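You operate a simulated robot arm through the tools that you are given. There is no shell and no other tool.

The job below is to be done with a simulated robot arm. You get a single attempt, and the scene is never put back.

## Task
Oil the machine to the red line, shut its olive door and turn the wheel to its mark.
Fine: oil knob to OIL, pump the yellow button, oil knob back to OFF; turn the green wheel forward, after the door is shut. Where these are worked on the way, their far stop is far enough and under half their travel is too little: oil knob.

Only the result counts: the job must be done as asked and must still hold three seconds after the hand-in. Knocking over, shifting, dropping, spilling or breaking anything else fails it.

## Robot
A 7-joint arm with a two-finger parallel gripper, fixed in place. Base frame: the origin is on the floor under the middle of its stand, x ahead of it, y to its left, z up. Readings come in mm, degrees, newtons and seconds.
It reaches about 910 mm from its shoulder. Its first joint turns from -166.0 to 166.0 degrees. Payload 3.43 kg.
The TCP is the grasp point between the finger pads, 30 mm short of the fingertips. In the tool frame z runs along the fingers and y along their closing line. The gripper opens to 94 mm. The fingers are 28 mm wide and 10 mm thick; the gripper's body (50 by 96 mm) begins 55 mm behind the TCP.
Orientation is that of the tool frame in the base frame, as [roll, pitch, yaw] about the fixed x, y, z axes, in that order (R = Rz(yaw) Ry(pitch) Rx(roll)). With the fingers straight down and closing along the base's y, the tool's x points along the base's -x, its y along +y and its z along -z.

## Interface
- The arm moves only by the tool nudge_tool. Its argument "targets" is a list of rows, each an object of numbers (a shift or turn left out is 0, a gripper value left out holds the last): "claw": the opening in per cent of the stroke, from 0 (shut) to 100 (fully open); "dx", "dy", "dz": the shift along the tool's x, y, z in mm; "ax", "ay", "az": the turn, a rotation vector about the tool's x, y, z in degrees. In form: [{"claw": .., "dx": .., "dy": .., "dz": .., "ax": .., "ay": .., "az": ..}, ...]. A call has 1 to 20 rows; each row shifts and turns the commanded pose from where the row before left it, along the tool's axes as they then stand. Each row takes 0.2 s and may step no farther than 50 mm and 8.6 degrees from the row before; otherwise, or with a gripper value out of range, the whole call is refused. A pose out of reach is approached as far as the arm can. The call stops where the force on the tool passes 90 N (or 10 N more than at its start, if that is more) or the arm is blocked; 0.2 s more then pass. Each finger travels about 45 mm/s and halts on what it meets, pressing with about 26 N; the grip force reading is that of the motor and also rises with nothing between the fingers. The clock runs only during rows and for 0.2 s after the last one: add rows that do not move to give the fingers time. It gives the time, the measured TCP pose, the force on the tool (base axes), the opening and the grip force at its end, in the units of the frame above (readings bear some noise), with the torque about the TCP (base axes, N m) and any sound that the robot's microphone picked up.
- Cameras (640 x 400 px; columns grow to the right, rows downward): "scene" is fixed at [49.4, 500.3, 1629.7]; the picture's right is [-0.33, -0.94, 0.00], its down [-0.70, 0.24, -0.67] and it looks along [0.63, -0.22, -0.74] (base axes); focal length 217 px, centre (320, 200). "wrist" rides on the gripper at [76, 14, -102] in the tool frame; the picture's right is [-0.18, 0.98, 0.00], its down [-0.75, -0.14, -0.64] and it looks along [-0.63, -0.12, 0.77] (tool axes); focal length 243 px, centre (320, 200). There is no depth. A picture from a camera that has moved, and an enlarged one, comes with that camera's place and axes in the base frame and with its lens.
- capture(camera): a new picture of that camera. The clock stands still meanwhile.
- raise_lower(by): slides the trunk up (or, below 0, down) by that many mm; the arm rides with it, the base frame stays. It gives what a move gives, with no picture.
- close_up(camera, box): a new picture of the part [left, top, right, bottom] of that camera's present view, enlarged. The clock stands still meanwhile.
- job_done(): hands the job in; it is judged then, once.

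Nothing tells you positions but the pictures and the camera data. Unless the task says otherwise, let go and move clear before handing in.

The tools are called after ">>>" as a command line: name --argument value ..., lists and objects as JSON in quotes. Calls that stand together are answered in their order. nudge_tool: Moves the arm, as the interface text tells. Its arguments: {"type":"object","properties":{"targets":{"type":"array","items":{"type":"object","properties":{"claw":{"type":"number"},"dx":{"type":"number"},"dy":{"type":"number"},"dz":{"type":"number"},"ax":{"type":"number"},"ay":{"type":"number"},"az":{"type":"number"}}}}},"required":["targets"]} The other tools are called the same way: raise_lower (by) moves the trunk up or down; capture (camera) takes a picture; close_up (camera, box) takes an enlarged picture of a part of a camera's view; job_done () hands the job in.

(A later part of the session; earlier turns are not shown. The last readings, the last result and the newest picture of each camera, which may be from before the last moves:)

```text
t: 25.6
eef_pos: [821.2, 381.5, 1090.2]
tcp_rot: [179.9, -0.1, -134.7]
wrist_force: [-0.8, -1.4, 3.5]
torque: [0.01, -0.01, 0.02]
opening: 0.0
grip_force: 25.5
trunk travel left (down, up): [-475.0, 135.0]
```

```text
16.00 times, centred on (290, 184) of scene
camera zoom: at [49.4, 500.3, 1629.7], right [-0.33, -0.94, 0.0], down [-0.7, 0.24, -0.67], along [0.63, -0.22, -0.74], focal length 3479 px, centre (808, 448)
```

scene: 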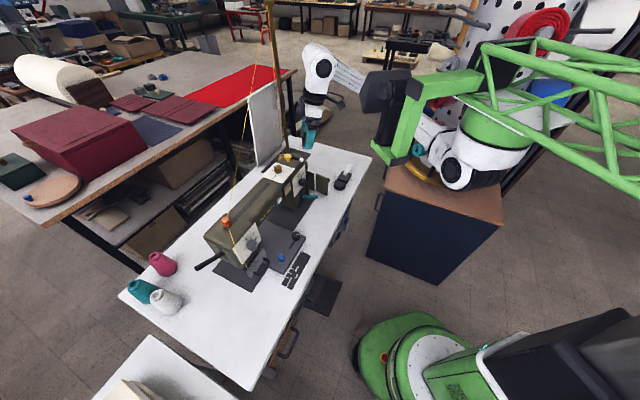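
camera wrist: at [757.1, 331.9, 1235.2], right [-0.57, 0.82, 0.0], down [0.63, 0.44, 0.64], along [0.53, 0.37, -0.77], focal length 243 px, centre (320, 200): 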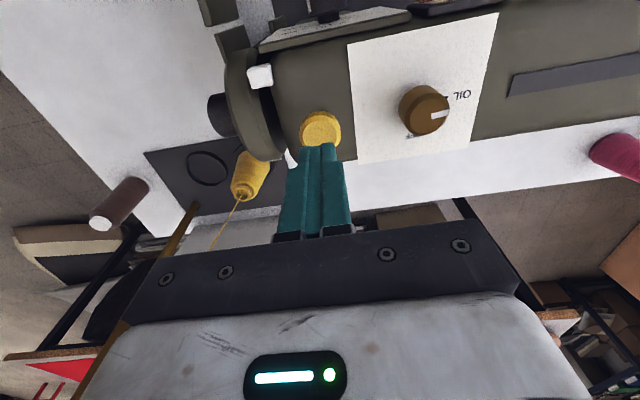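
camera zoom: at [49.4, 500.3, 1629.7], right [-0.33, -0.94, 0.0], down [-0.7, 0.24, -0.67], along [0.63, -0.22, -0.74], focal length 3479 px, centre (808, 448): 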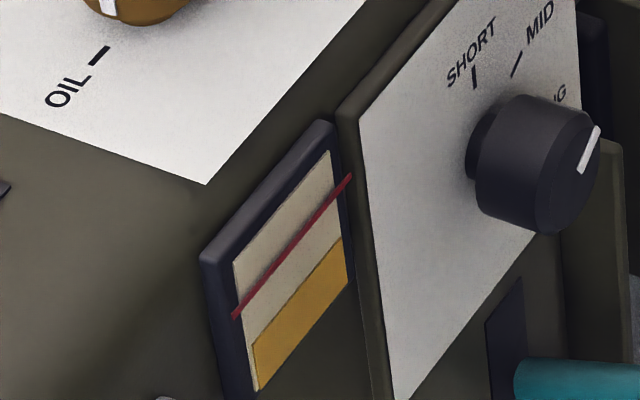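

The level rose from about 5.4 px to 3.6 px below the red line, so about two more strokes are needed. I'll lift to let the button reset, then press again to the click.

>>> nudge_tool --targets '[{"dz": -6, "claw": 0}, {"claw": 0}, {"dz": 6, "claw": 0}, {"dz": 5, "claw": 0}, {"dz": 5, "claw": 0}]'

>>> close_up --camera "scene" --box '[277, 172, 302, 197]'

```text
t: 26.8
eef_pos: [822.8, 380.4, 1082.4]
tcp_rot: [179.9, 0.1, -134.6]
wrist_force: [2.2, 4.5, 8.7]
torque: [0.11, -0.03, 0.04]
opening: 0.1
grip_force: 26.2
trunk travel left (down, up): [-475.0, 135.0]
heard: click
```

```text
16.00 times, centred on (290, 184) of scene
camera zoom: at [49.4, 500.3, 1629.7], right [-0.33, -0.94, 0.0], down [-0.7, 0.24, -0.67], along [0.63, -0.22, -0.74], focal length 3479 px, centre (808, 448)
```

zoom: 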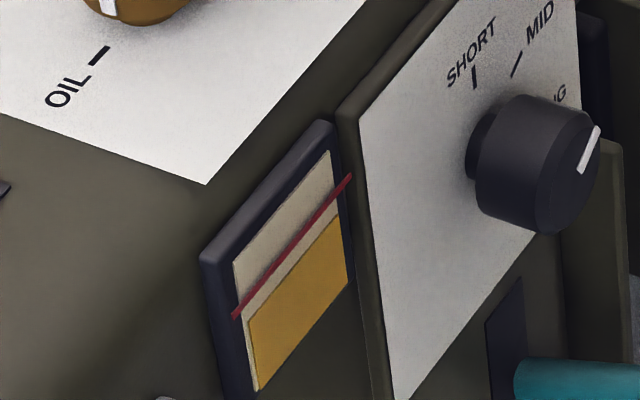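

Level is now one stroke below the red line. One more press.

>>> nudge_tool --targets '[{"dz": -7, "claw": 0}, {"dz": -8, "claw": 0}, {"claw": 0}, {"dz": 5, "claw": 0}, {"dz": 5, "claw": 0}, {"dz": 5, "claw": 0}]'

>>> close_up --camera "scene" --box '[277, 172, 302, 197]'

```text
t: 28.2
eef_pos: [822.9, 378.3, 1082.3]
tcp_rot: [179.9, 0.0, -134.8]
wrist_force: [3.9, 1.3, 7.6]
torque: [0.05, -0.06, -0.03]
opening: 0.0
grip_force: 26.5
trunk travel left (down, up): [-475.0, 135.0]
heard: click
```

```text
16.00 times, centred on (290, 184) of scene
camera zoom: at [49.4, 500.3, 1629.7], right [-0.33, -0.94, 0.0], down [-0.7, 0.24, -0.67], along [0.63, -0.22, -0.74], focal length 3479 px, centre (808, 448)
```

zoom: 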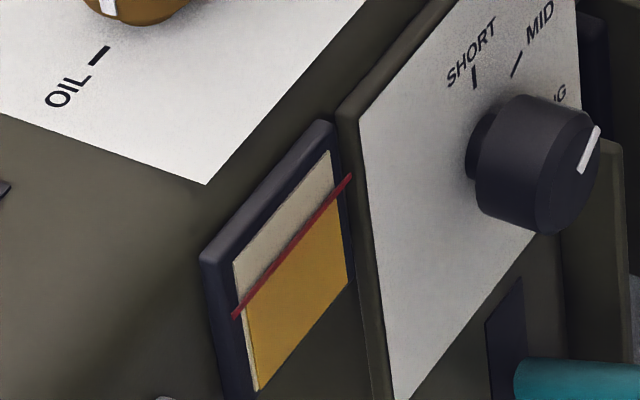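

The oil is at the red line. I'll lift away, return over the oil knob and open the fingers.

>>> nudge_tool --targets '[{"dz": -25, "claw": 0}, {"dz": -40, "claw": 0}, {"dx": -1, "dy": 39.3, "claw": 70}, {"dx": -1, "dy": 39.3, "claw": 70}, {"claw": 70}, {"claw": 70}, {"claw": 70}]'

>>> close_up --camera "wrist" --box '[240, 20, 440, 180]'

>>> close_up --camera "scene" --box '[277, 172, 302, 197]'

```text
t: 29.8
eef_pos: [770.0, 437.9, 1150.2]
tcp_rot: [180.0, -0.1, -134.8]
wrist_force: [-0.2, 0.6, 0.0]
torque: [0.0, 0.0, 0.02]
opening: 65.6
grip_force: 0.0
trunk travel left (down, up): [-475.0, 135.0]
```

```text
2.50 times, centred on (340, 100) of wrist
camera zoom: at [705.6, 393.3, 1252.5], right [-0.57, 0.82, 0.0], down [0.63, 0.44, 0.64], along [0.53, 0.36, -0.77], focal length 606 px, centre (270, 450)
```

zoom: 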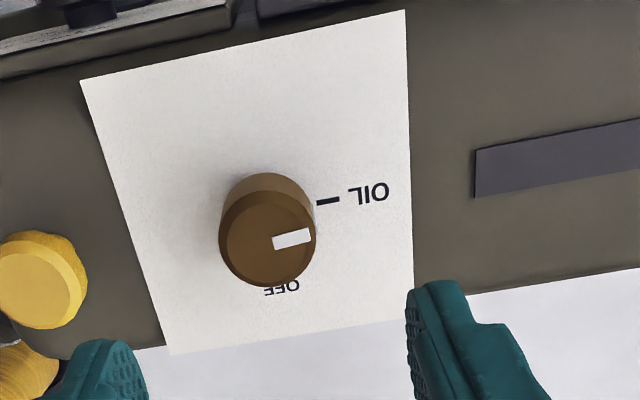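

```text
16.00 times, centred on (290, 184) of scene
camera zoom: at [49.4, 500.3, 1629.7], right [-0.33, -0.94, 0.0], down [-0.7, 0.24, -0.67], along [0.63, -0.22, -0.74], focal length 3479 px, centre (808, 448)
```

zoom: 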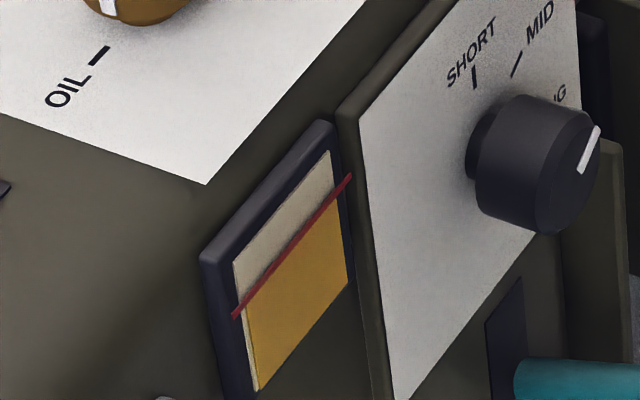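

>>> nudge_tool --targets '[{"dx": 2.5, "dy": -0.5, "dz": 25}, {"dz": 25}, {"dz": 20}, {"dz": 13}, {}]'

>>> close_up --camera "wrist" --box '[220, 80, 420, 240]'

```text
t: 31.0
eef_pos: [767.5, 433.1, 1062.1]
tcp_rot: [179.9, -0.1, -134.8]
wrist_force: [-0.7, -0.7, -0.2]
torque: [0.01, -0.04, 0.0]
opening: 65.9
grip_force: 0.1
trunk travel left (down, up): [-475.0, 135.0]
```

```text
2.50 times, centred on (320, 160) of wrist
camera zoom: at [704.1, 390.3, 1164.4], right [-0.57, 0.82, 0.0], down [0.63, 0.44, 0.64], along [0.53, 0.36, -0.77], focal length 606 px, centre (320, 300)
```

zoom: 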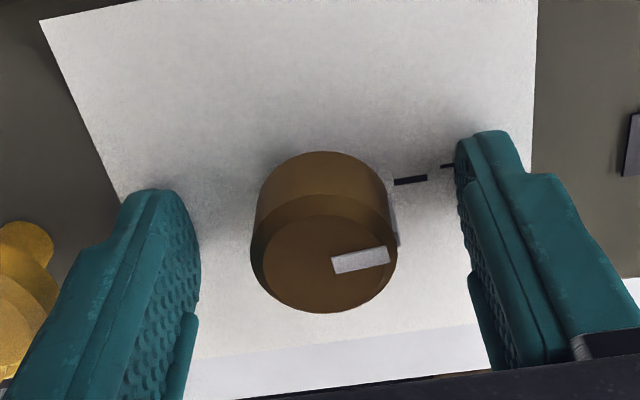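

The knob is centred. I'll raise 3 mm to keep off the plate, grip it, and turn clockwise back toward OFF.

>>> nudge_tool --targets '[{"dz": -3}, {"claw": 20}, {"claw": 20}, {"claw": 20}, {"claw": 20}, {"claw": 20}, {"az": 8}, {"az": 8}, {"az": 8}, {"az": 8}, {"az": 8}]'

>>> close_up --camera "wrist" --box '[220, 80, 420, 240]'

```text
t: 33.4
eef_pos: [767.0, 434.8, 1065.1]
tcp_rot: [179.9, -0.1, -174.9]
wrist_force: [7.5, 13.4, 0.0]
torque: [-0.11, 0.49, -0.03]
opening: 31.5
grip_force: 45.0
trunk travel left (down, up): [-475.0, 135.0]
```

```text
2.50 times, centred on (320, 160) of wrist
camera zoom: at [689.9, 442.1, 1167.9], right [0.1, 1.0, 0.0], down [0.76, -0.07, 0.64], along [0.64, -0.06, -0.77], focal length 606 px, centre (320, 300)
```

zoom: 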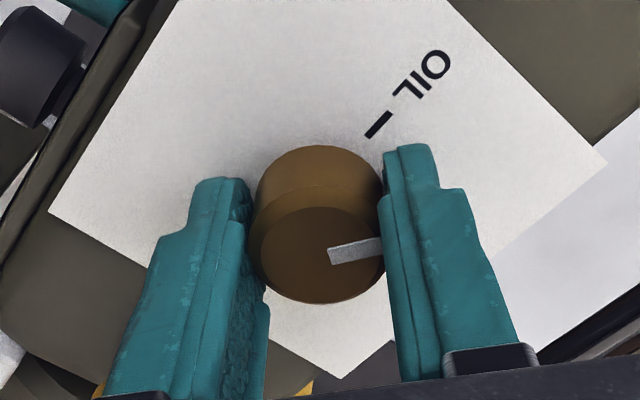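

>>> nudge_tool --targets '[{"az": 8}, {"az": 8}, {"az": 8}, {"az": 8}, {"az": 8}, {"az": 4}]'

>>> close_up --camera "wrist" --box '[220, 80, 420, 240]'

```text
t: 34.8
eef_pos: [767.2, 434.6, 1064.5]
tcp_rot: [-179.9, -0.1, 141.3]
wrist_force: [7.6, 15.1, -2.8]
torque: [-0.13, -0.99, 0.03]
opening: 31.8
grip_force: 44.6
trunk travel left (down, up): [-475.0, 135.0]
```

```text
2.50 times, centred on (320, 160) of wrist
camera zoom: at [716.8, 494.0, 1167.9], right [0.76, 0.65, 0.0], down [0.5, -0.58, 0.64], along [0.42, -0.49, -0.77], focal length 606 px, centre (320, 300)
```

zoom: 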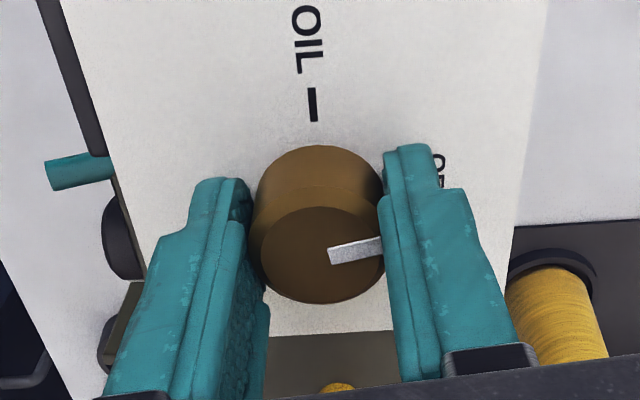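

Turned 84° so far. I'll continue until the OFF stop is felt.

>>> nudge_tool --targets '[{"az": 5}]'

>>> nudge_tool --targets '[{"az": 4}]'

```text
t: 35.2
eef_pos: [766.6, 434.4, 1064.7]
tcp_rot: [-179.9, -0.1, 136.1]
wrist_force: [10.6, 17.7, -3.2]
torque: [-0.5, -0.85, 0.01]
opening: 31.8
grip_force: 45.0
trunk travel left (down, up): [-475.0, 135.0]
```

```text
t: 35.6
eef_pos: [767.5, 435.2, 1066.0]
tcp_rot: [180.0, 0.0, 132.2]
wrist_force: [10.1, 18.6, -1.2]
torque: [-0.69, -0.68, 0.01]
opening: 31.7
grip_force: 44.9
trunk travel left (down, up): [-475.0, 135.0]
```

>>> nudge_tool --targets '[{"az": 3}]'

>>> nudge_tool --targets '[{"az": 3}]'

>>> close_up --camera "wrist" --box '[220, 80, 420, 240]'

```text
t: 36.0
eef_pos: [767.4, 434.0, 1065.4]
tcp_rot: [-179.9, -0.2, 129.2]
wrist_force: [10.2, 15.8, -0.7]
torque: [0.21, -0.2, 0.33]
opening: 31.5
grip_force: 45.3
trunk travel left (down, up): [-475.0, 135.0]
```

```text
t: 36.4
eef_pos: [767.9, 434.3, 1066.0]
tcp_rot: [-179.9, -0.2, 126.3]
wrist_force: [9.7, 13.9, -6.2]
torque: [0.86, -0.14, 0.62]
opening: 31.9
grip_force: 45.0
trunk travel left (down, up): [-475.0, 135.0]
```

```text
2.50 times, centred on (320, 160) of wrist
camera zoom: at [734.0, 504.8, 1168.1], right [0.9, 0.43, 0.0], down [0.33, -0.69, 0.64], along [0.28, -0.58, -0.77], focal length 606 px, centre (320, 300)
```

zoom: 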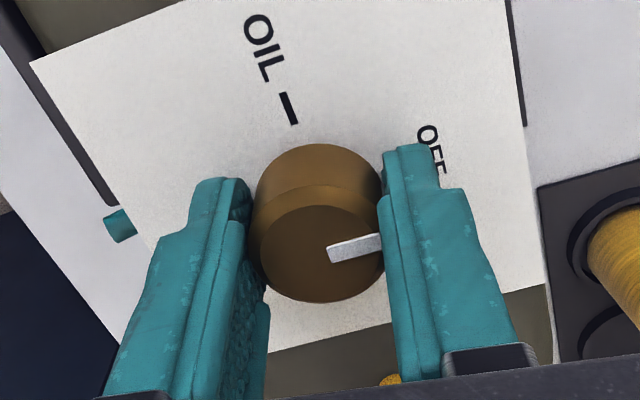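

The OFF stop is felt at 0.6 N m. I'll release, lift and verify the pointer.

>>> nudge_tool --targets '[{"claw": 70}, {"claw": 70}, {"claw": 70}, {"claw": 70}, {"dz": -25}, {"dz": -30}, {"dz": -30}]'

>>> close_up --camera "wrist" --box '[240, 20, 440, 180]'

>>> close_up --camera "scene" --box '[260, 150, 310, 190]'

```text
t: 38.0
eef_pos: [766.9, 437.9, 1150.9]
tcp_rot: [-179.9, 0.1, 126.3]
wrist_force: [0.5, 0.8, 0.0]
torque: [0.01, 0.0, 0.0]
opening: 65.9
grip_force: 0.0
trunk travel left (down, up): [-475.0, 135.0]
```

```text
2.50 times, centred on (340, 100) of wrist
camera zoom: at [733.6, 507.2, 1253.4], right [0.9, 0.43, 0.0], down [0.33, -0.69, 0.64], along [0.28, -0.58, -0.77], focal length 606 px, centre (270, 450)
```

zoom: 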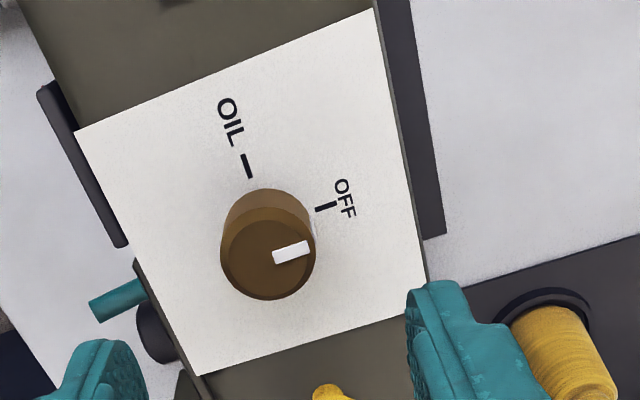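

```text
10.00 times, centred on (285, 170) of scene
camera zoom: at [49.4, 500.3, 1629.7], right [-0.33, -0.94, 0.0], down [-0.7, 0.24, -0.67], along [0.63, -0.22, -0.74], focal length 2174 px, centre (670, 500)
```

zoom: 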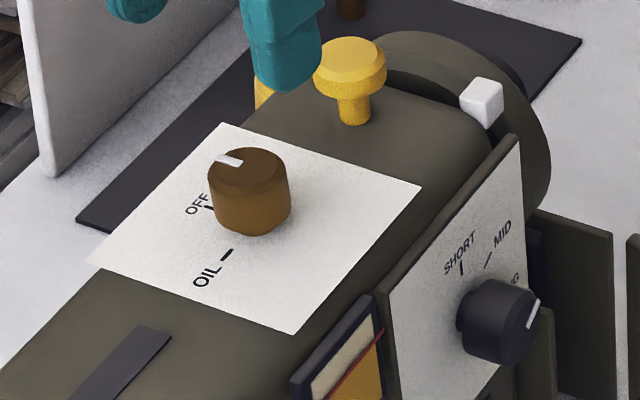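

Oil is at the line and the knob is back at OFF. Next is the door: I put its hinge at about (846, 242) with the top edge at z 902, the free end near (786, 196) and the pull knob on the outer side. I'll rotate to yaw about -166 and move to the outer side, high up, to look at it.

>>> nudge_tool --targets '[{"dz": -15, "claw": 0}, {"az": -8.5, "claw": 0}, {"az": -8.5, "claw": 0}, {"az": -8.5, "claw": 0}, {"az": -8.5, "claw": 0}, {"az": -8.5, "claw": 0}, {"az": -8.5, "claw": 0}, {"az": -8.5, "claw": 0}, {"az": -8.5, "claw": 0}]'

>>> nudge_tool --targets '[{"dx": -1.3, "dy": -42.8, "claw": 0}, {"dx": -1.3, "dy": -42.8, "claw": 0}, {"dx": -1.3, "dy": -42.8, "claw": 0}, {"dx": -1.3, "dy": -42.8, "claw": 0}, {"dx": -1.3, "dy": -42.8, "claw": 0}, {"dx": -1.3, "dy": -42.8, "claw": 0}, {"dx": -1.3, "dy": -42.8, "claw": 0}]'

>>> capture --camera "wrist"

>>> capture --camera "scene"

```text
t: 40.0
eef_pos: [765.6, 433.2, 1165.5]
tcp_rot: [180.0, -0.2, -165.6]
wrist_force: [0.5, 0.7, -0.1]
torque: [0.0, -0.03, 0.0]
opening: 0.0
grip_force: 26.0
trunk travel left (down, up): [-475.0, 135.0]
```

```text
t: 41.6
eef_pos: [849.6, 145.0, 1163.5]
tcp_rot: [179.9, 0.0, -165.7]
wrist_force: [0.5, 0.1, 0.1]
torque: [-0.01, 0.0, -0.01]
opening: 0.1
grip_force: 25.6
trunk travel left (down, up): [-475.0, 135.0]
```

```text
taken
camera wrist: at [771.8, 140.8, 1265.9], right [-0.06, 1.0, 0.0], down [0.77, 0.05, 0.64], along [0.64, 0.04, -0.77], focal length 243 px, centre (320, 200)
```

wrist: 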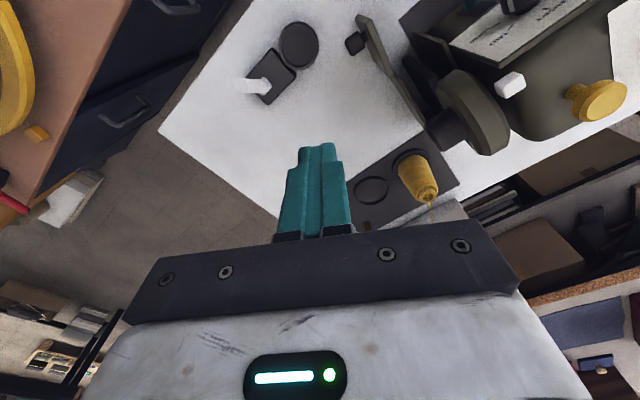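

```text
taken
```

scene: 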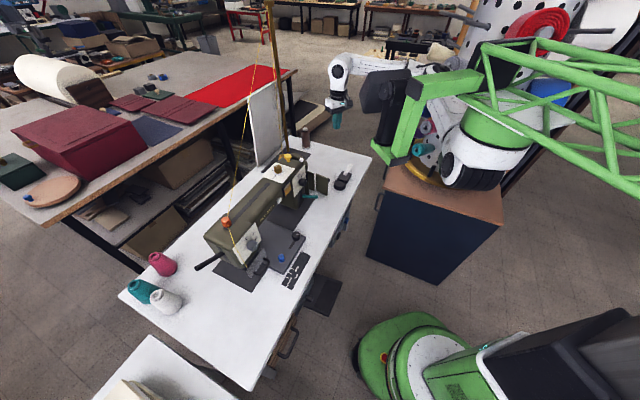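

>>> close_up --camera "wrist" --box '[330, 0, 490, 150]'

>>> close_up --camera "wrist" --box '[400, 50, 540, 190]'

```text
2.67 times, centred on (410, 75) of wrist
camera zoom: at [771.8, 140.8, 1265.9], right [-0.06, 1.0, 0.0], down [0.77, 0.05, 0.64], along [0.64, 0.04, -0.77], focal length 647 px, centre (80, 533)
```

zoom: 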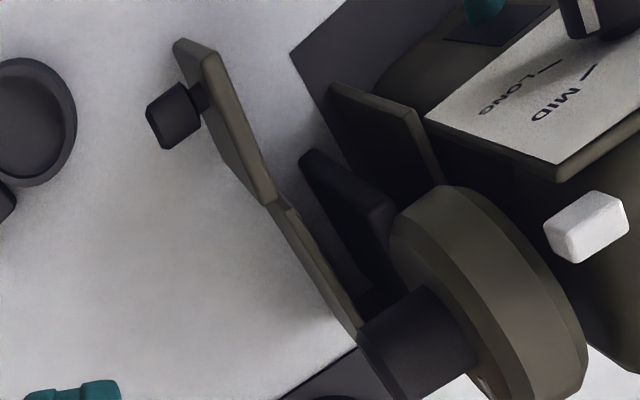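

```text
2.86 times, centred on (470, 120) of wrist
camera zoom: at [771.8, 140.8, 1265.9], right [-0.06, 1.0, 0.0], down [0.77, 0.05, 0.64], along [0.64, 0.04, -0.77], focal length 693 px, centre (-109, 429)
```

zoom: 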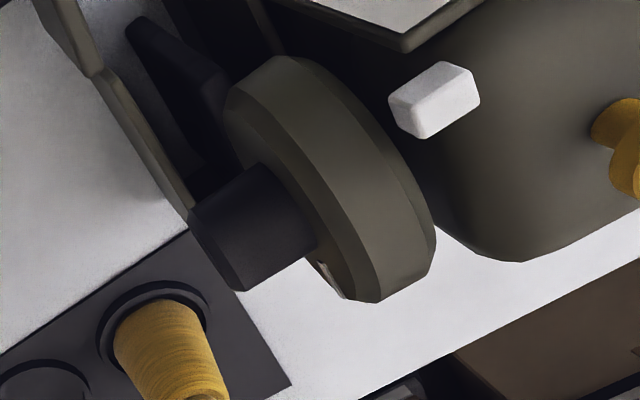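

The view confirms the hinge at (845, 243), the free end at (788, 199) and the pull knob about 51 mm from the hinge on the outer face, at z about 860. I'll tilt the tool 15° for clearance from the wheel and lower the closed fingers on the outer side of the door.

>>> nudge_tool --targets '[{"ay": -7.5, "claw": 0}, {"ay": -7.5, "claw": 0}, {"dx": 10.5, "dz": 39.3, "claw": 0}, {"dx": 10.5, "dz": 39.3, "claw": 0}, {"dx": 10.5, "dz": 39.3, "claw": 0}, {"dx": 10.5, "dz": 39.3, "claw": 0}]'

>>> capture --camera "wrist"

>>> close_up --camera "scene" --box '[280, 80, 440, 200]'

```text
t: 43.0
eef_pos: [850.4, 146.1, 1003.6]
tcp_rot: [180.0, 15.0, -165.8]
wrist_force: [-0.5, -0.1, 0.8]
torque: [0.01, -0.01, -0.02]
opening: 0.0
grip_force: 25.9
trunk travel left (down, up): [-475.0, 135.0]
```

```text
taken
camera wrist: at [750.7, 136.4, 1082.8], right [-0.07, 1.0, 0.05], down [0.58, 0.0, 0.81], along [0.81, 0.08, -0.58], focal length 243 px, centre (320, 200)
```

wrist: 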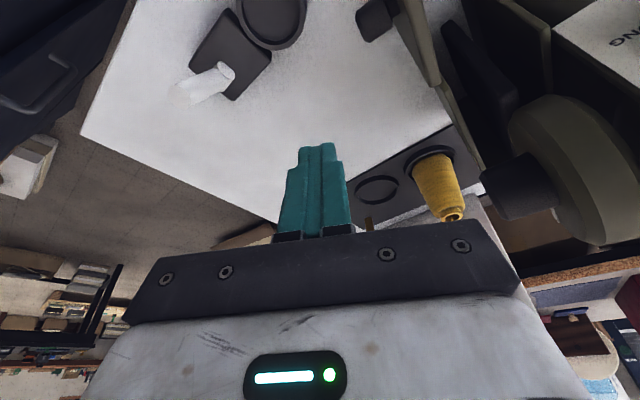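

```text
3.33 times, centred on (360, 140) of scene
camera zoom: at [49.4, 500.3, 1629.7], right [-0.33, -0.94, 0.0], down [-0.7, 0.24, -0.67], along [0.63, -0.22, -0.74], focal length 725 px, centre (187, 400)
```

zoom: 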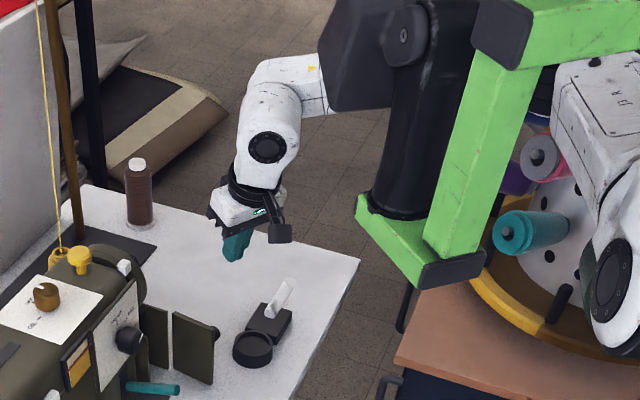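

>>> close_up --camera "wrist" --box '[330, 0, 510, 120]'

>>> close_up --camera "wrist" --box '[470, 80, 640, 260]'

```text
3.33 times, centred on (420, 60) of wrist
camera zoom: at [750.7, 136.4, 1082.8], right [-0.07, 1.0, 0.05], down [0.58, 0.0, 0.81], along [0.81, 0.08, -0.58], focal length 809 px, centre (-13, 667)
```

zoom: 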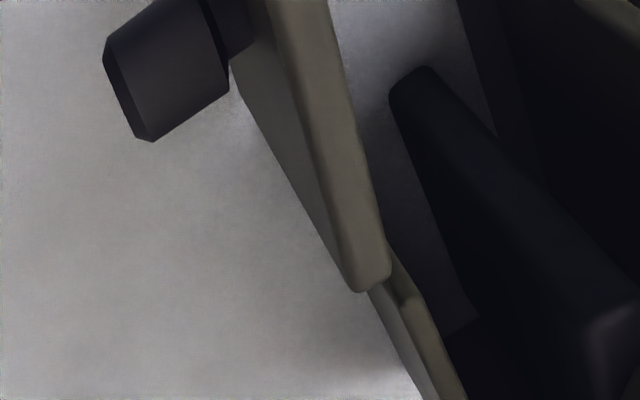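

```text
2.22 times, centred on (555, 170) of wrist
camera zoom: at [750.7, 136.4, 1082.8], right [-0.07, 1.0, 0.05], down [0.58, 0.0, 0.81], along [0.81, 0.08, -0.58], focal length 539 px, centre (-202, 267)
```

zoom: 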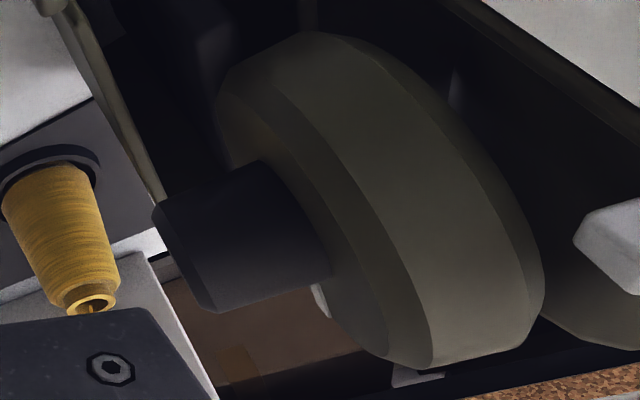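

>>> nudge_tool --targets '[{"dx": 8.5, "dz": 31.8, "claw": 0}, {"dx": 8.5, "dz": 31.8, "claw": 0}, {"dx": 8.5, "dz": 31.8, "claw": 0}, {"dx": 8.5, "dz": 31.8, "claw": 0}]'

>>> capture --camera "wrist"

>>> close_up --camera "scene" --box '[280, 120, 380, 210]'

```text
t: 44.0
eef_pos: [850.3, 145.5, 869.2]
tcp_rot: [180.0, 14.9, -165.7]
wrist_force: [-0.3, 0.7, 0.8]
torque: [-0.01, 0.0, 0.03]
opening: 0.0
grip_force: 25.9
trunk travel left (down, up): [-475.0, 135.0]
```

```text
taken
camera wrist: at [749.4, 134.9, 948.7], right [-0.07, 1.0, 0.05], down [0.58, 0.0, 0.81], along [0.81, 0.08, -0.58], focal length 243 px, centre (320, 200)
```

wrist: 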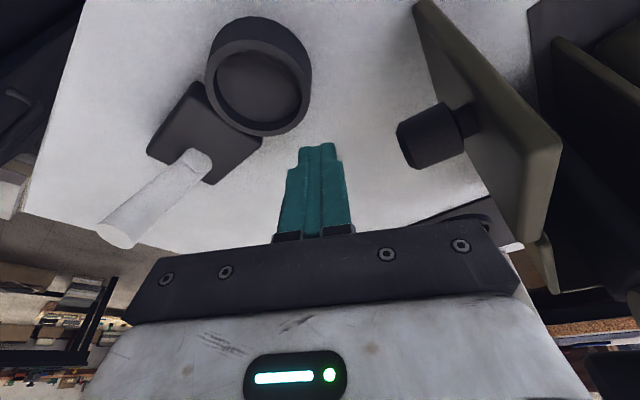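

```text
4.44 times, centred on (330, 165) of scene
camera zoom: at [49.4, 500.3, 1629.7], right [-0.33, -0.94, 0.0], down [-0.7, 0.24, -0.67], along [0.63, -0.22, -0.74], focal length 966 px, centre (276, 356)
```

zoom: 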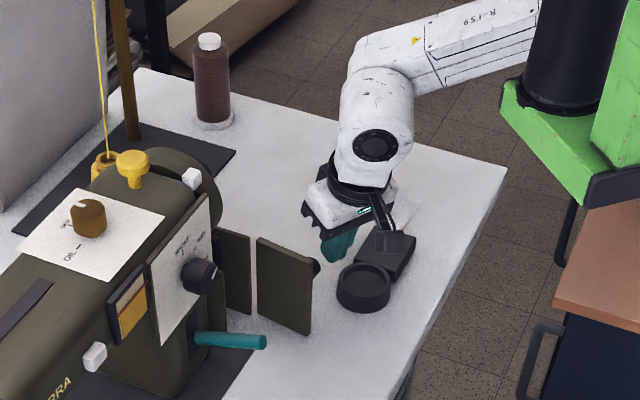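

The fingertips are at the pull knob's height with about 30 mm of gap. I'll approach it and begin pushing the door around its hinge.

>>> nudge_tool --targets '[{"dx": 4, "dy": 16.5, "dz": -1, "claw": 0}, {"dx": 3.8, "dy": 16.5, "dz": -1.1, "claw": 0}, {"dx": 8.7, "dy": 6.9, "dz": -2.3, "claw": 0}]'

>>> capture --camera "wrist"

```text
t: 44.8
eef_pos: [822.1, 179.4, 871.0]
tcp_rot: [180.0, 14.9, -165.9]
wrist_force: [0.3, -0.4, -0.5]
torque: [-0.01, 0.03, 0.0]
opening: 0.2
grip_force: 25.8
trunk travel left (down, up): [-475.0, 135.0]
```

```text
taken
camera wrist: at [722.1, 168.5, 950.2], right [-0.07, 1.0, 0.05], down [0.58, 0.0, 0.81], along [0.81, 0.08, -0.58], focal length 243 px, centre (320, 200)
```

wrist: 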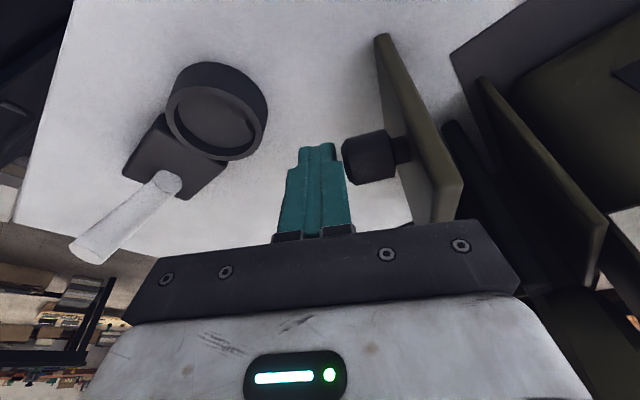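

>>> nudge_tool --targets '[{"dx": 8.7, "dy": 6.8, "dz": -2.4, "claw": 0}, {"dx": 7.7, "dy": 8.4, "dz": -2.1, "claw": 0}, {"dx": 6.5, "dy": 7.2, "dz": -1.7, "claw": 0}]'

>>> capture --camera "wrist"

```text
t: 45.6
eef_pos: [793.9, 195.0, 869.9]
tcp_rot: [-180.0, 14.9, -165.8]
wrist_force: [0.9, 0.3, -0.5]
torque: [-0.03, 0.03, 0.03]
opening: 0.0
grip_force: 25.8
trunk travel left (down, up): [-475.0, 135.0]
```

```text
taken
camera wrist: at [693.8, 185.0, 949.0], right [-0.07, 1.0, 0.05], down [0.58, 0.0, 0.81], along [0.81, 0.08, -0.58], focal length 243 px, centre (320, 200)
```

wrist: 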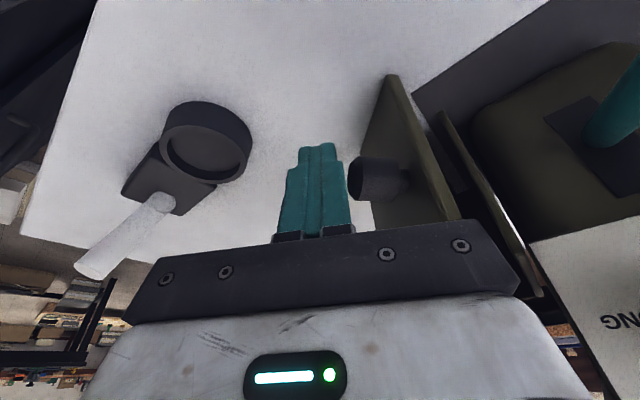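

The door is swinging with the push, now about halfway at θ ≈ 180°, with almost no force. I'll continue the arc.

>>> nudge_tool --targets '[{"dx": 5.4, "dy": 8.9, "dz": -1.4, "claw": 0}, {"dx": 3.9, "dy": 10, "dz": -1, "claw": 0}, {"dx": 1.9, "dy": 11.4, "dz": -0.5, "claw": 0}]'

>>> capture --camera "wrist"

>>> close_up --camera "scene" --box '[280, 140, 360, 210]'

```text
t: 46.4
eef_pos: [776.6, 222.3, 871.2]
tcp_rot: [179.9, 14.9, -166.0]
wrist_force: [0.1, 0.2, -0.4]
torque: [0.03, 0.03, -0.02]
opening: 0.0
grip_force: 26.2
trunk travel left (down, up): [-475.0, 135.0]
```

```text
taken
camera wrist: at [675.9, 211.4, 950.8], right [-0.07, 1.0, 0.05], down [0.58, 0.0, 0.81], along [0.81, 0.08, -0.58], focal length 243 px, centre (320, 200)
```

wrist: 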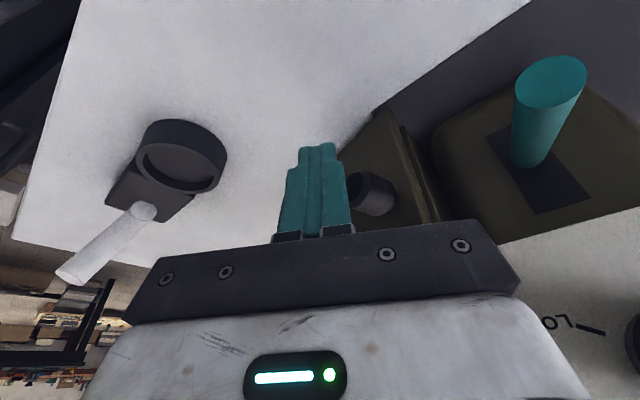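

```text
5.71 times, centred on (320, 175) of scene
camera zoom: at [49.4, 500.3, 1629.7], right [-0.33, -0.94, 0.0], down [-0.7, 0.24, -0.67], along [0.63, -0.22, -0.74], focal length 1242 px, centre (320, 343)
```

zoom: 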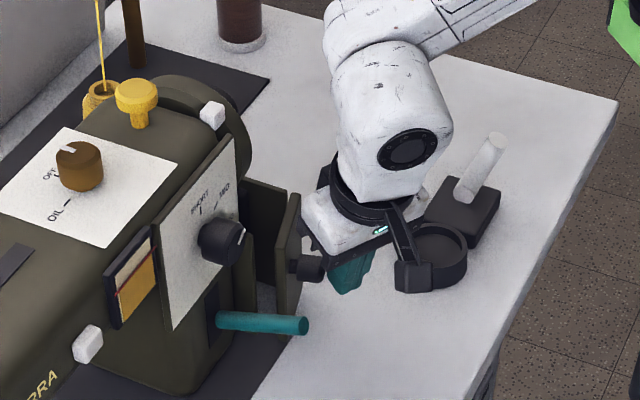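

The door is at about 150° and follows smoothly. The lever and dial have over 20 mm of clearance. I'll continue carefully to the closed position.

>>> nudge_tool --targets '[{"dx": -0.2, "dy": 5.9, "claw": 0}, {"dx": -0.2, "dy": 5.9, "claw": 0}, {"dx": -0.8, "dy": 5, "dz": 0.2, "claw": 0}]'

>>> capture --camera "wrist"

>>> close_up --camera "scene" --box '[280, 140, 360, 210]'

```text
t: 47.2
eef_pos: [772.6, 239.6, 871.6]
tcp_rot: [-179.9, 14.9, -165.8]
wrist_force: [-0.1, 0.5, 1.4]
torque: [-0.01, 0.01, -0.01]
opening: 0.0
grip_force: 25.9
trunk travel left (down, up): [-475.0, 135.0]
```

```text
taken
camera wrist: at [671.5, 228.6, 951.6], right [-0.07, 1.0, 0.05], down [0.58, 0.0, 0.81], along [0.81, 0.08, -0.58], focal length 243 px, centre (320, 200)
```

wrist: 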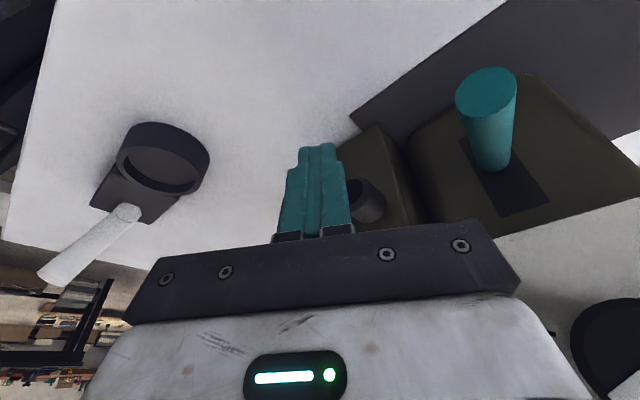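

```text
5.71 times, centred on (320, 175) of scene
camera zoom: at [49.4, 500.3, 1629.7], right [-0.33, -0.94, 0.0], down [-0.7, 0.24, -0.67], along [0.63, -0.22, -0.74], focal length 1242 px, centre (320, 343)
```

zoom: 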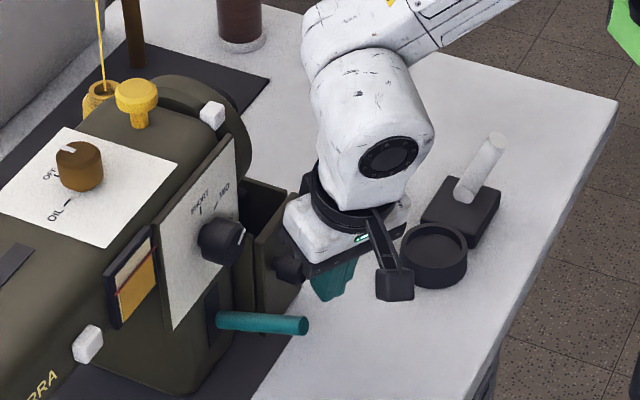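

Almost shut. I'll push further in small steps toward the frame, watching force and sound.

>>> nudge_tool --targets '[{"dx": -2.8, "dy": 3.4, "dz": 0.8, "claw": 0}, {"dx": -2.8, "dy": 3.4, "dz": 0.8, "claw": 0}]'

>>> close_up --camera "scene" --box '[290, 155, 340, 205]'

```text
t: 47.8
eef_pos: [774.4, 242.1, 872.4]
tcp_rot: [-179.6, 14.6, -165.7]
wrist_force: [-30.9, -33.5, 22.7]
torque: [-0.2, 0.14, -0.06]
opening: 0.1
grip_force: 26.0
trunk travel left (down, up): [-475.0, 135.0]
```

```text
8.00 times, centred on (315, 180) of scene
camera zoom: at [49.4, 500.3, 1629.7], right [-0.33, -0.94, 0.0], down [-0.7, 0.24, -0.67], along [0.63, -0.22, -0.74], focal length 1740 px, centre (360, 360)
```

zoom: 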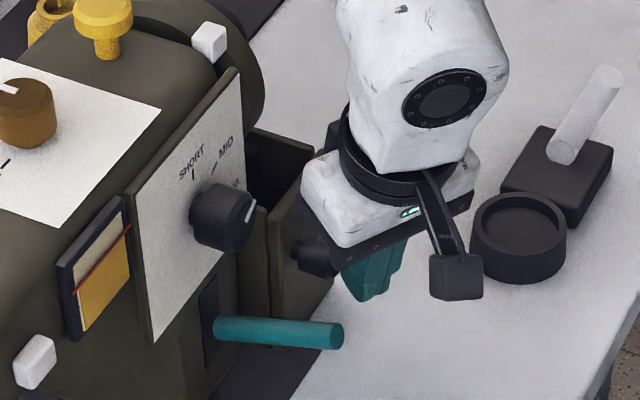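

A steady 45 N reaction along the door's normal says it is against its stop. I'll back off gently and check that it stays shut.

>>> nudge_tool --targets '[{"dx": 5, "dy": -4, "dz": -1.5, "claw": 0}, {"dx": 23.5, "dy": -14.4, "dz": -6.3, "claw": 0}, {"dx": 23.5, "dy": -14.4, "dz": -6.3, "claw": 0}, {"dx": -9, "dz": -33.8, "claw": 0}, {"dx": -9, "dz": -33.8, "claw": 0}]'

>>> capture --camera "wrist"

>>> close_up --camera "scene" --box '[290, 155, 340, 205]'

```text
t: 49.0
eef_pos: [732.1, 204.4, 943.7]
tcp_rot: [-180.0, 14.8, -165.7]
wrist_force: [0.4, -0.7, 0.5]
torque: [0.02, -0.02, 0.01]
opening: 0.0
grip_force: 25.7
trunk travel left (down, up): [-475.0, 135.0]
```

```text
taken
camera wrist: at [631.7, 193.0, 1022.8], right [-0.07, 1.0, 0.05], down [0.58, 0.0, 0.81], along [0.81, 0.08, -0.58], focal length 243 px, centre (320, 200)
```

wrist: 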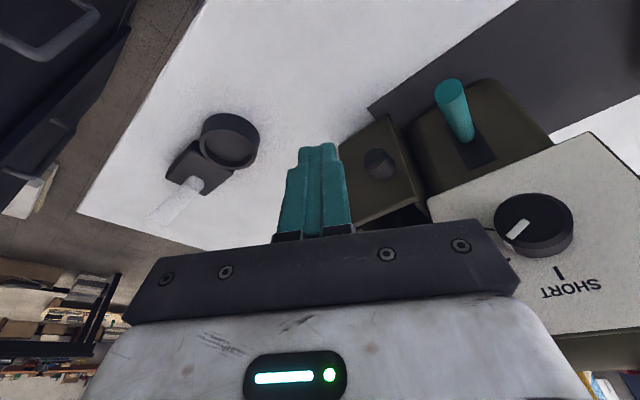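

```text
8.00 times, centred on (315, 180) of scene
camera zoom: at [49.4, 500.3, 1629.7], right [-0.33, -0.94, 0.0], down [-0.7, 0.24, -0.67], along [0.63, -0.22, -0.74], focal length 1740 px, centre (360, 360)
```

zoom: 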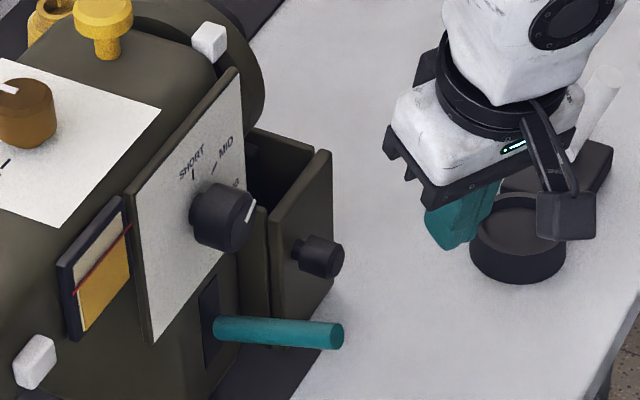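

>>> close_up --camera "scene" --box '[305, 165, 335, 195]'

>>> close_up --camera "wrist" --box '[330, 100, 450, 240]'

```text
13.33 times, centred on (320, 180) of scene
camera zoom: at [49.4, 500.3, 1629.7], right [-0.33, -0.94, 0.0], down [-0.7, 0.24, -0.67], along [0.63, -0.22, -0.74], focal length 2899 px, centre (320, 467)
```

zoom: 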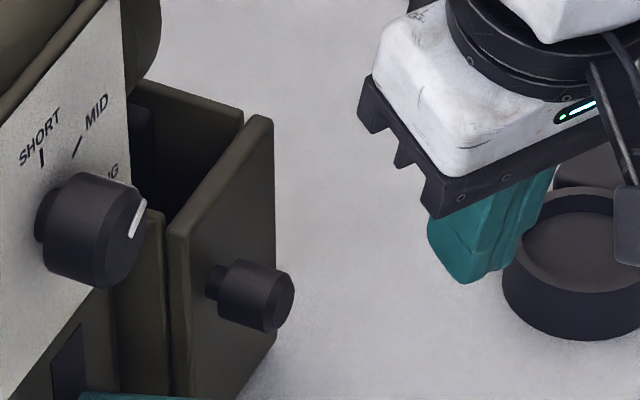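

```text
2.86 times, centred on (390, 170) of wrist
camera zoom: at [631.7, 193.0, 1022.8], right [-0.07, 1.0, 0.05], down [0.58, 0.0, 0.81], along [0.81, 0.08, -0.58], focal length 693 px, centre (120, 286)
```

zoom: 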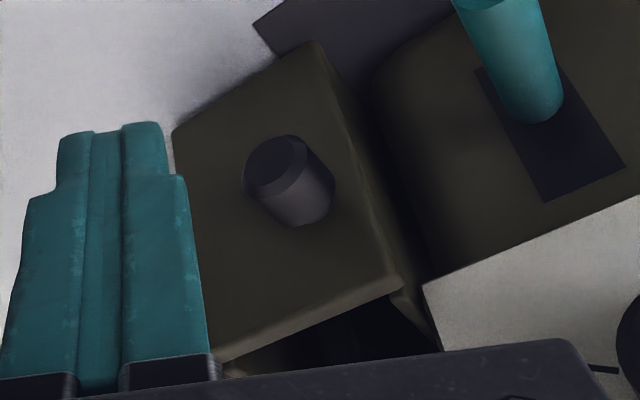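

The door is shut: its free end meets the other wall's front edge at (802, 299). Next the wheel. I estimate its axis at z ≈ 970 with the hub end at (901, 298), and a white stripe at the rear of the rim that must come forward over the top to the white block. I'll rise, level the tool and wind the wrist the long way round so the camera ends up on the wheel's outer side.

>>> nudge_tool --targets '[{"dx": -9.75, "dz": -36.4, "claw": 0}, {"dx": -9.75, "dz": -36.4, "claw": 0}, {"dx": -9.75, "dz": -36.4, "claw": 0}, {"dx": -9.75, "dz": -36.4, "claw": 0}, {"dx": -9.75, "dz": -36.4, "claw": 0}, {"dx": -9.75, "dz": -36.4, "claw": 0}, {"ay": 7.5, "claw": 0}, {"ay": 7.4, "claw": 0}, {"az": 8.5}, {"az": 8.5}, {"az": 8.5}, {"az": 8.5}, {"az": 8.5}, {"az": 8.5}, {"az": 8.5}, {"az": 8.5}, {"az": 8.5}, {"az": 8.5}]'

>>> close_up --camera "scene" --box '[260, 130, 340, 210]'

```text
t: 52.8
eef_pos: [733.1, 201.5, 1169.0]
tcp_rot: [-180.0, 0.0, 109.1]
wrist_force: [-0.1, 0.2, -0.5]
torque: [-0.02, 0.03, -0.02]
opening: 0.0
grip_force: 25.7
trunk travel left (down, up): [-475.0, 135.0]
```

```text
5.00 times, centred on (300, 170) of scene
camera zoom: at [49.4, 500.3, 1629.7], right [-0.33, -0.94, 0.0], down [-0.7, 0.24, -0.67], along [0.63, -0.22, -0.74], focal length 1087 px, centre (420, 350)
```

zoom: 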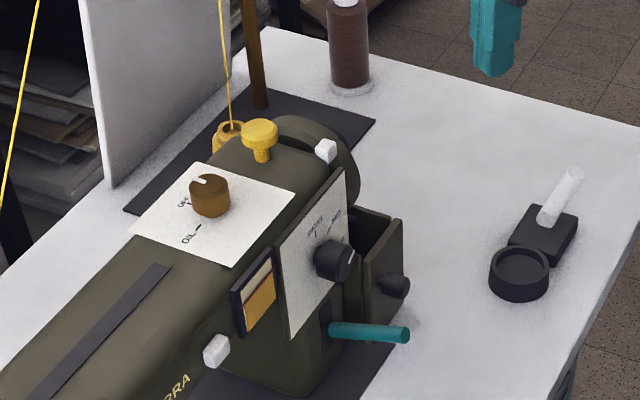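

>>> nudge_tool --targets '[{"az": 8.5}, {"az": 8.5}, {"az": 8.5}, {"az": 8.5}, {"az": 8.5}, {"az": 8.5}, {"az": 8.5}, {"az": 8.5}, {"az": 8.5}, {"az": 8.5}, {"az": 8.5}, {"az": 8.5}, {"az": 8.5}, {"az": 8.5}, {"az": 8.5}, {"az": 8.5}, {"az": 8.5}, {"az": 8.5}]'

>>> capture --camera "wrist"

>>> capture --camera "scene"

```text
t: 56.6
eef_pos: [733.4, 201.2, 1167.5]
tcp_rot: [-180.0, -0.1, -44.0]
wrist_force: [0.5, 0.7, 0.8]
torque: [0.03, -0.01, 0.01]
opening: 0.1
grip_force: 26.1
trunk travel left (down, up): [-475.0, 135.0]
```

```text
taken
camera wrist: at [778.3, 139.3, 1270.0], right [-0.81, -0.58, 0.0], down [-0.45, 0.62, 0.64], along [-0.37, 0.52, -0.77], focal length 243 px, centre (320, 200)
```

wrist: 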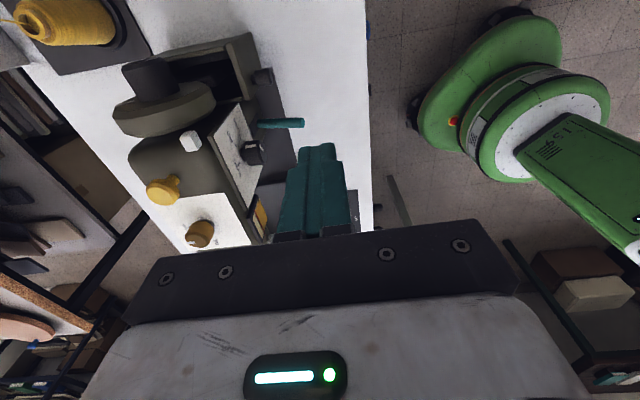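

```text
taken
```

scene: 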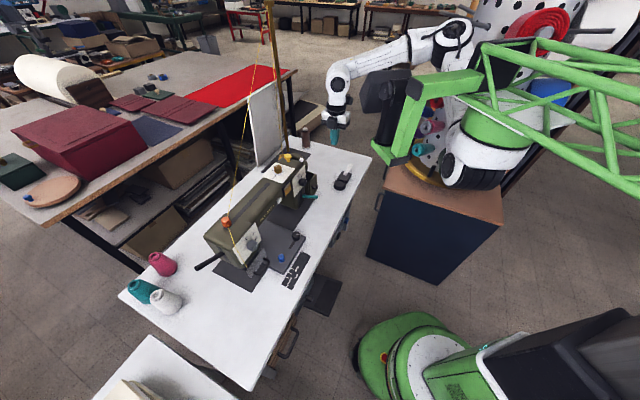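

The wrist is at yaw -44, camera outside the wheel. I'll move above the hub and look at the wheel's outer face.

>>> nudge_tool --targets '[{"dx": 9.65, "dy": -46.5, "claw": 85}, {"dx": 9.65, "dy": -46.5, "claw": 85}, {"dx": 9.65, "dy": -46.5, "claw": 85}, {"dx": 9.65, "dy": -46.5, "claw": 85}, {"claw": 85}, {"claw": 85}]'

>>> capture --camera "wrist"

>>> close_up --camera "wrist" --box '[220, 40, 440, 220]'

```text
t: 58.0
eef_pos: [890.0, 309.1, 1171.1]
tcp_rot: [-180.0, 0.0, -43.7]
wrist_force: [-0.5, 0.1, -0.3]
torque: [0.0, -0.02, 0.03]
opening: 80.0
grip_force: 0.0
trunk travel left (down, up): [-475.0, 135.0]
```

```text
taken
camera wrist: at [934.5, 246.7, 1272.6], right [-0.81, -0.58, 0.0], down [-0.45, 0.62, 0.64], along [-0.37, 0.52, -0.77], focal length 243 px, centre (320, 200)
```

wrist: 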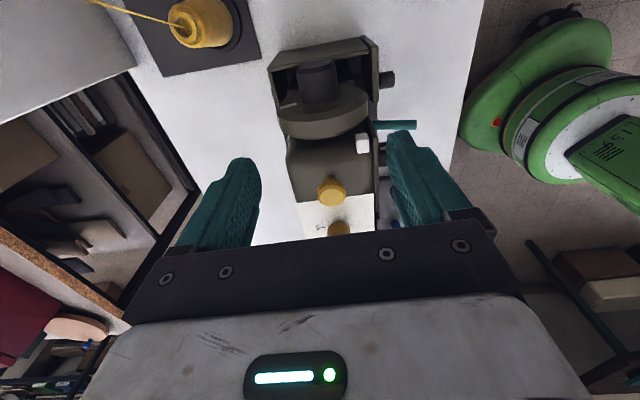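

```text
2.22 times, centred on (330, 130) of wrist
camera zoom: at [934.5, 246.7, 1272.6], right [-0.81, -0.58, 0.0], down [-0.45, 0.62, 0.64], along [-0.37, 0.52, -0.77], focal length 539 px, centre (298, 356)
```

zoom: 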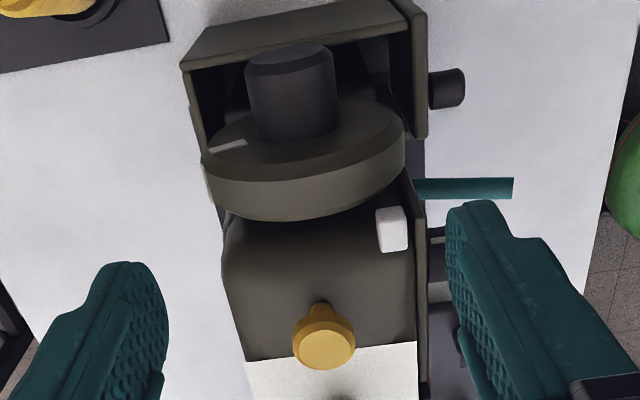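

Now it's clear: the wheel's white stripe on its outer face points to the rear, about 75° behind the top. The white index block sits about 36° ahead of the top, so the wheel needs about 110° forward. I'll lower over the 45 mm hub with the fingers straddling it.

>>> nudge_tool --targets '[{"dx": 5.7, "dy": -0.4, "dz": 30}, {"dz": 40}, {"dz": 40}, {"dz": 15}]'

>>> capture --camera "wrist"

>>> close_up --camera "wrist" --box '[220, 60, 440, 240]'

```text
t: 59.0
eef_pos: [893.6, 304.5, 1042.6]
tcp_rot: [-179.9, 0.0, -43.8]
wrist_force: [-0.3, -0.1, 0.6]
torque: [-0.01, -0.04, 0.02]
opening: 79.9
grip_force: 0.2
trunk travel left (down, up): [-475.0, 135.0]
```

```text
taken
camera wrist: at [938.9, 242.8, 1144.7], right [-0.81, -0.58, 0.0], down [-0.45, 0.62, 0.64], along [-0.37, 0.52, -0.77], focal length 243 px, centre (320, 200)
```

wrist: 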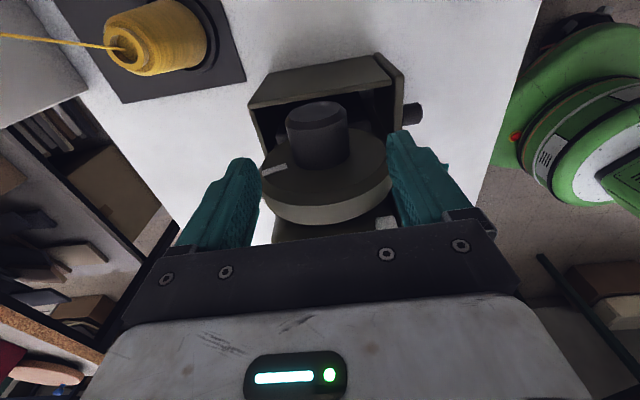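

```text
2.22 times, centred on (330, 150) of wrist
camera zoom: at [938.9, 242.8, 1144.7], right [-0.81, -0.58, 0.0], down [-0.45, 0.62, 0.64], along [-0.37, 0.52, -0.77], focal length 539 px, centre (298, 311)
```

zoom: 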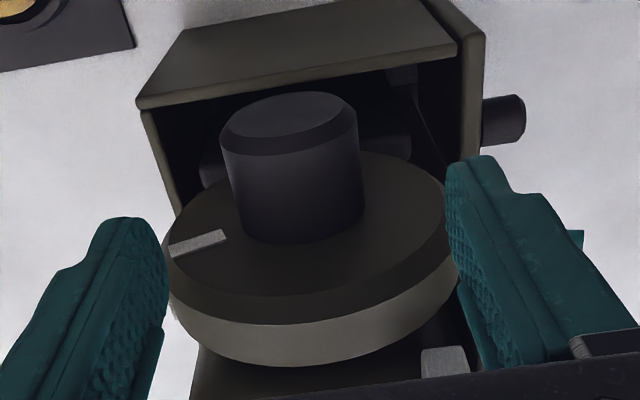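

The hub end centre comes out at about (904, 296, 970.5). I'll descend so the finger pads straddle the hub with the hand clear of the wheel's rim.

>>> nudge_tool --targets '[{"dx": 1.4, "dy": -1.2, "dz": 20}, {"dz": 20}, {"dz": 12}, {"dz": 6}]'

>>> capture --camera "wrist"

>>> close_up --camera "scene" --box '[270, 120, 350, 190]'

```text
t: 60.0
eef_pos: [896.2, 306.2, 986.2]
tcp_rot: [-180.0, 0.0, -43.8]
wrist_force: [0.8, 0.3, -0.1]
torque: [0.0, 0.01, 0.02]
opening: 80.0
grip_force: 0.1
trunk travel left (down, up): [-475.0, 135.0]
```

```text
taken
camera wrist: at [942.2, 243.5, 1088.4], right [-0.81, -0.58, 0.0], down [-0.45, 0.62, 0.64], along [-0.37, 0.52, -0.77], focal length 243 px, centre (320, 200)
```

wrist: 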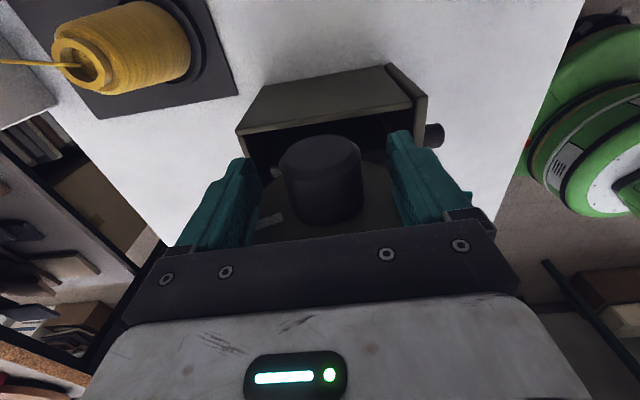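

```text
5.71 times, centred on (310, 155) of scene
camera zoom: at [49.4, 500.3, 1629.7], right [-0.33, -0.94, 0.0], down [-0.7, 0.24, -0.67], along [0.63, -0.22, -0.74], focal length 1242 px, centre (377, 457)
```

zoom: 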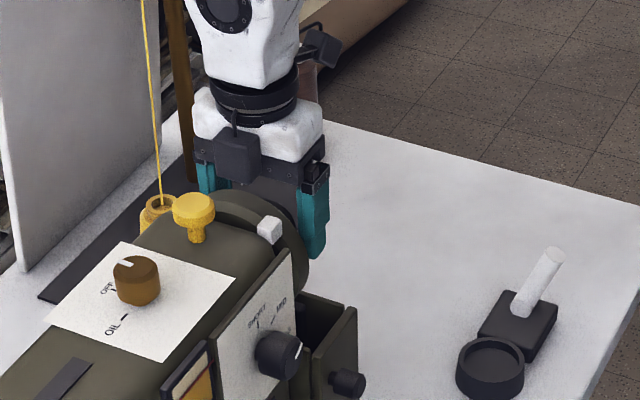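

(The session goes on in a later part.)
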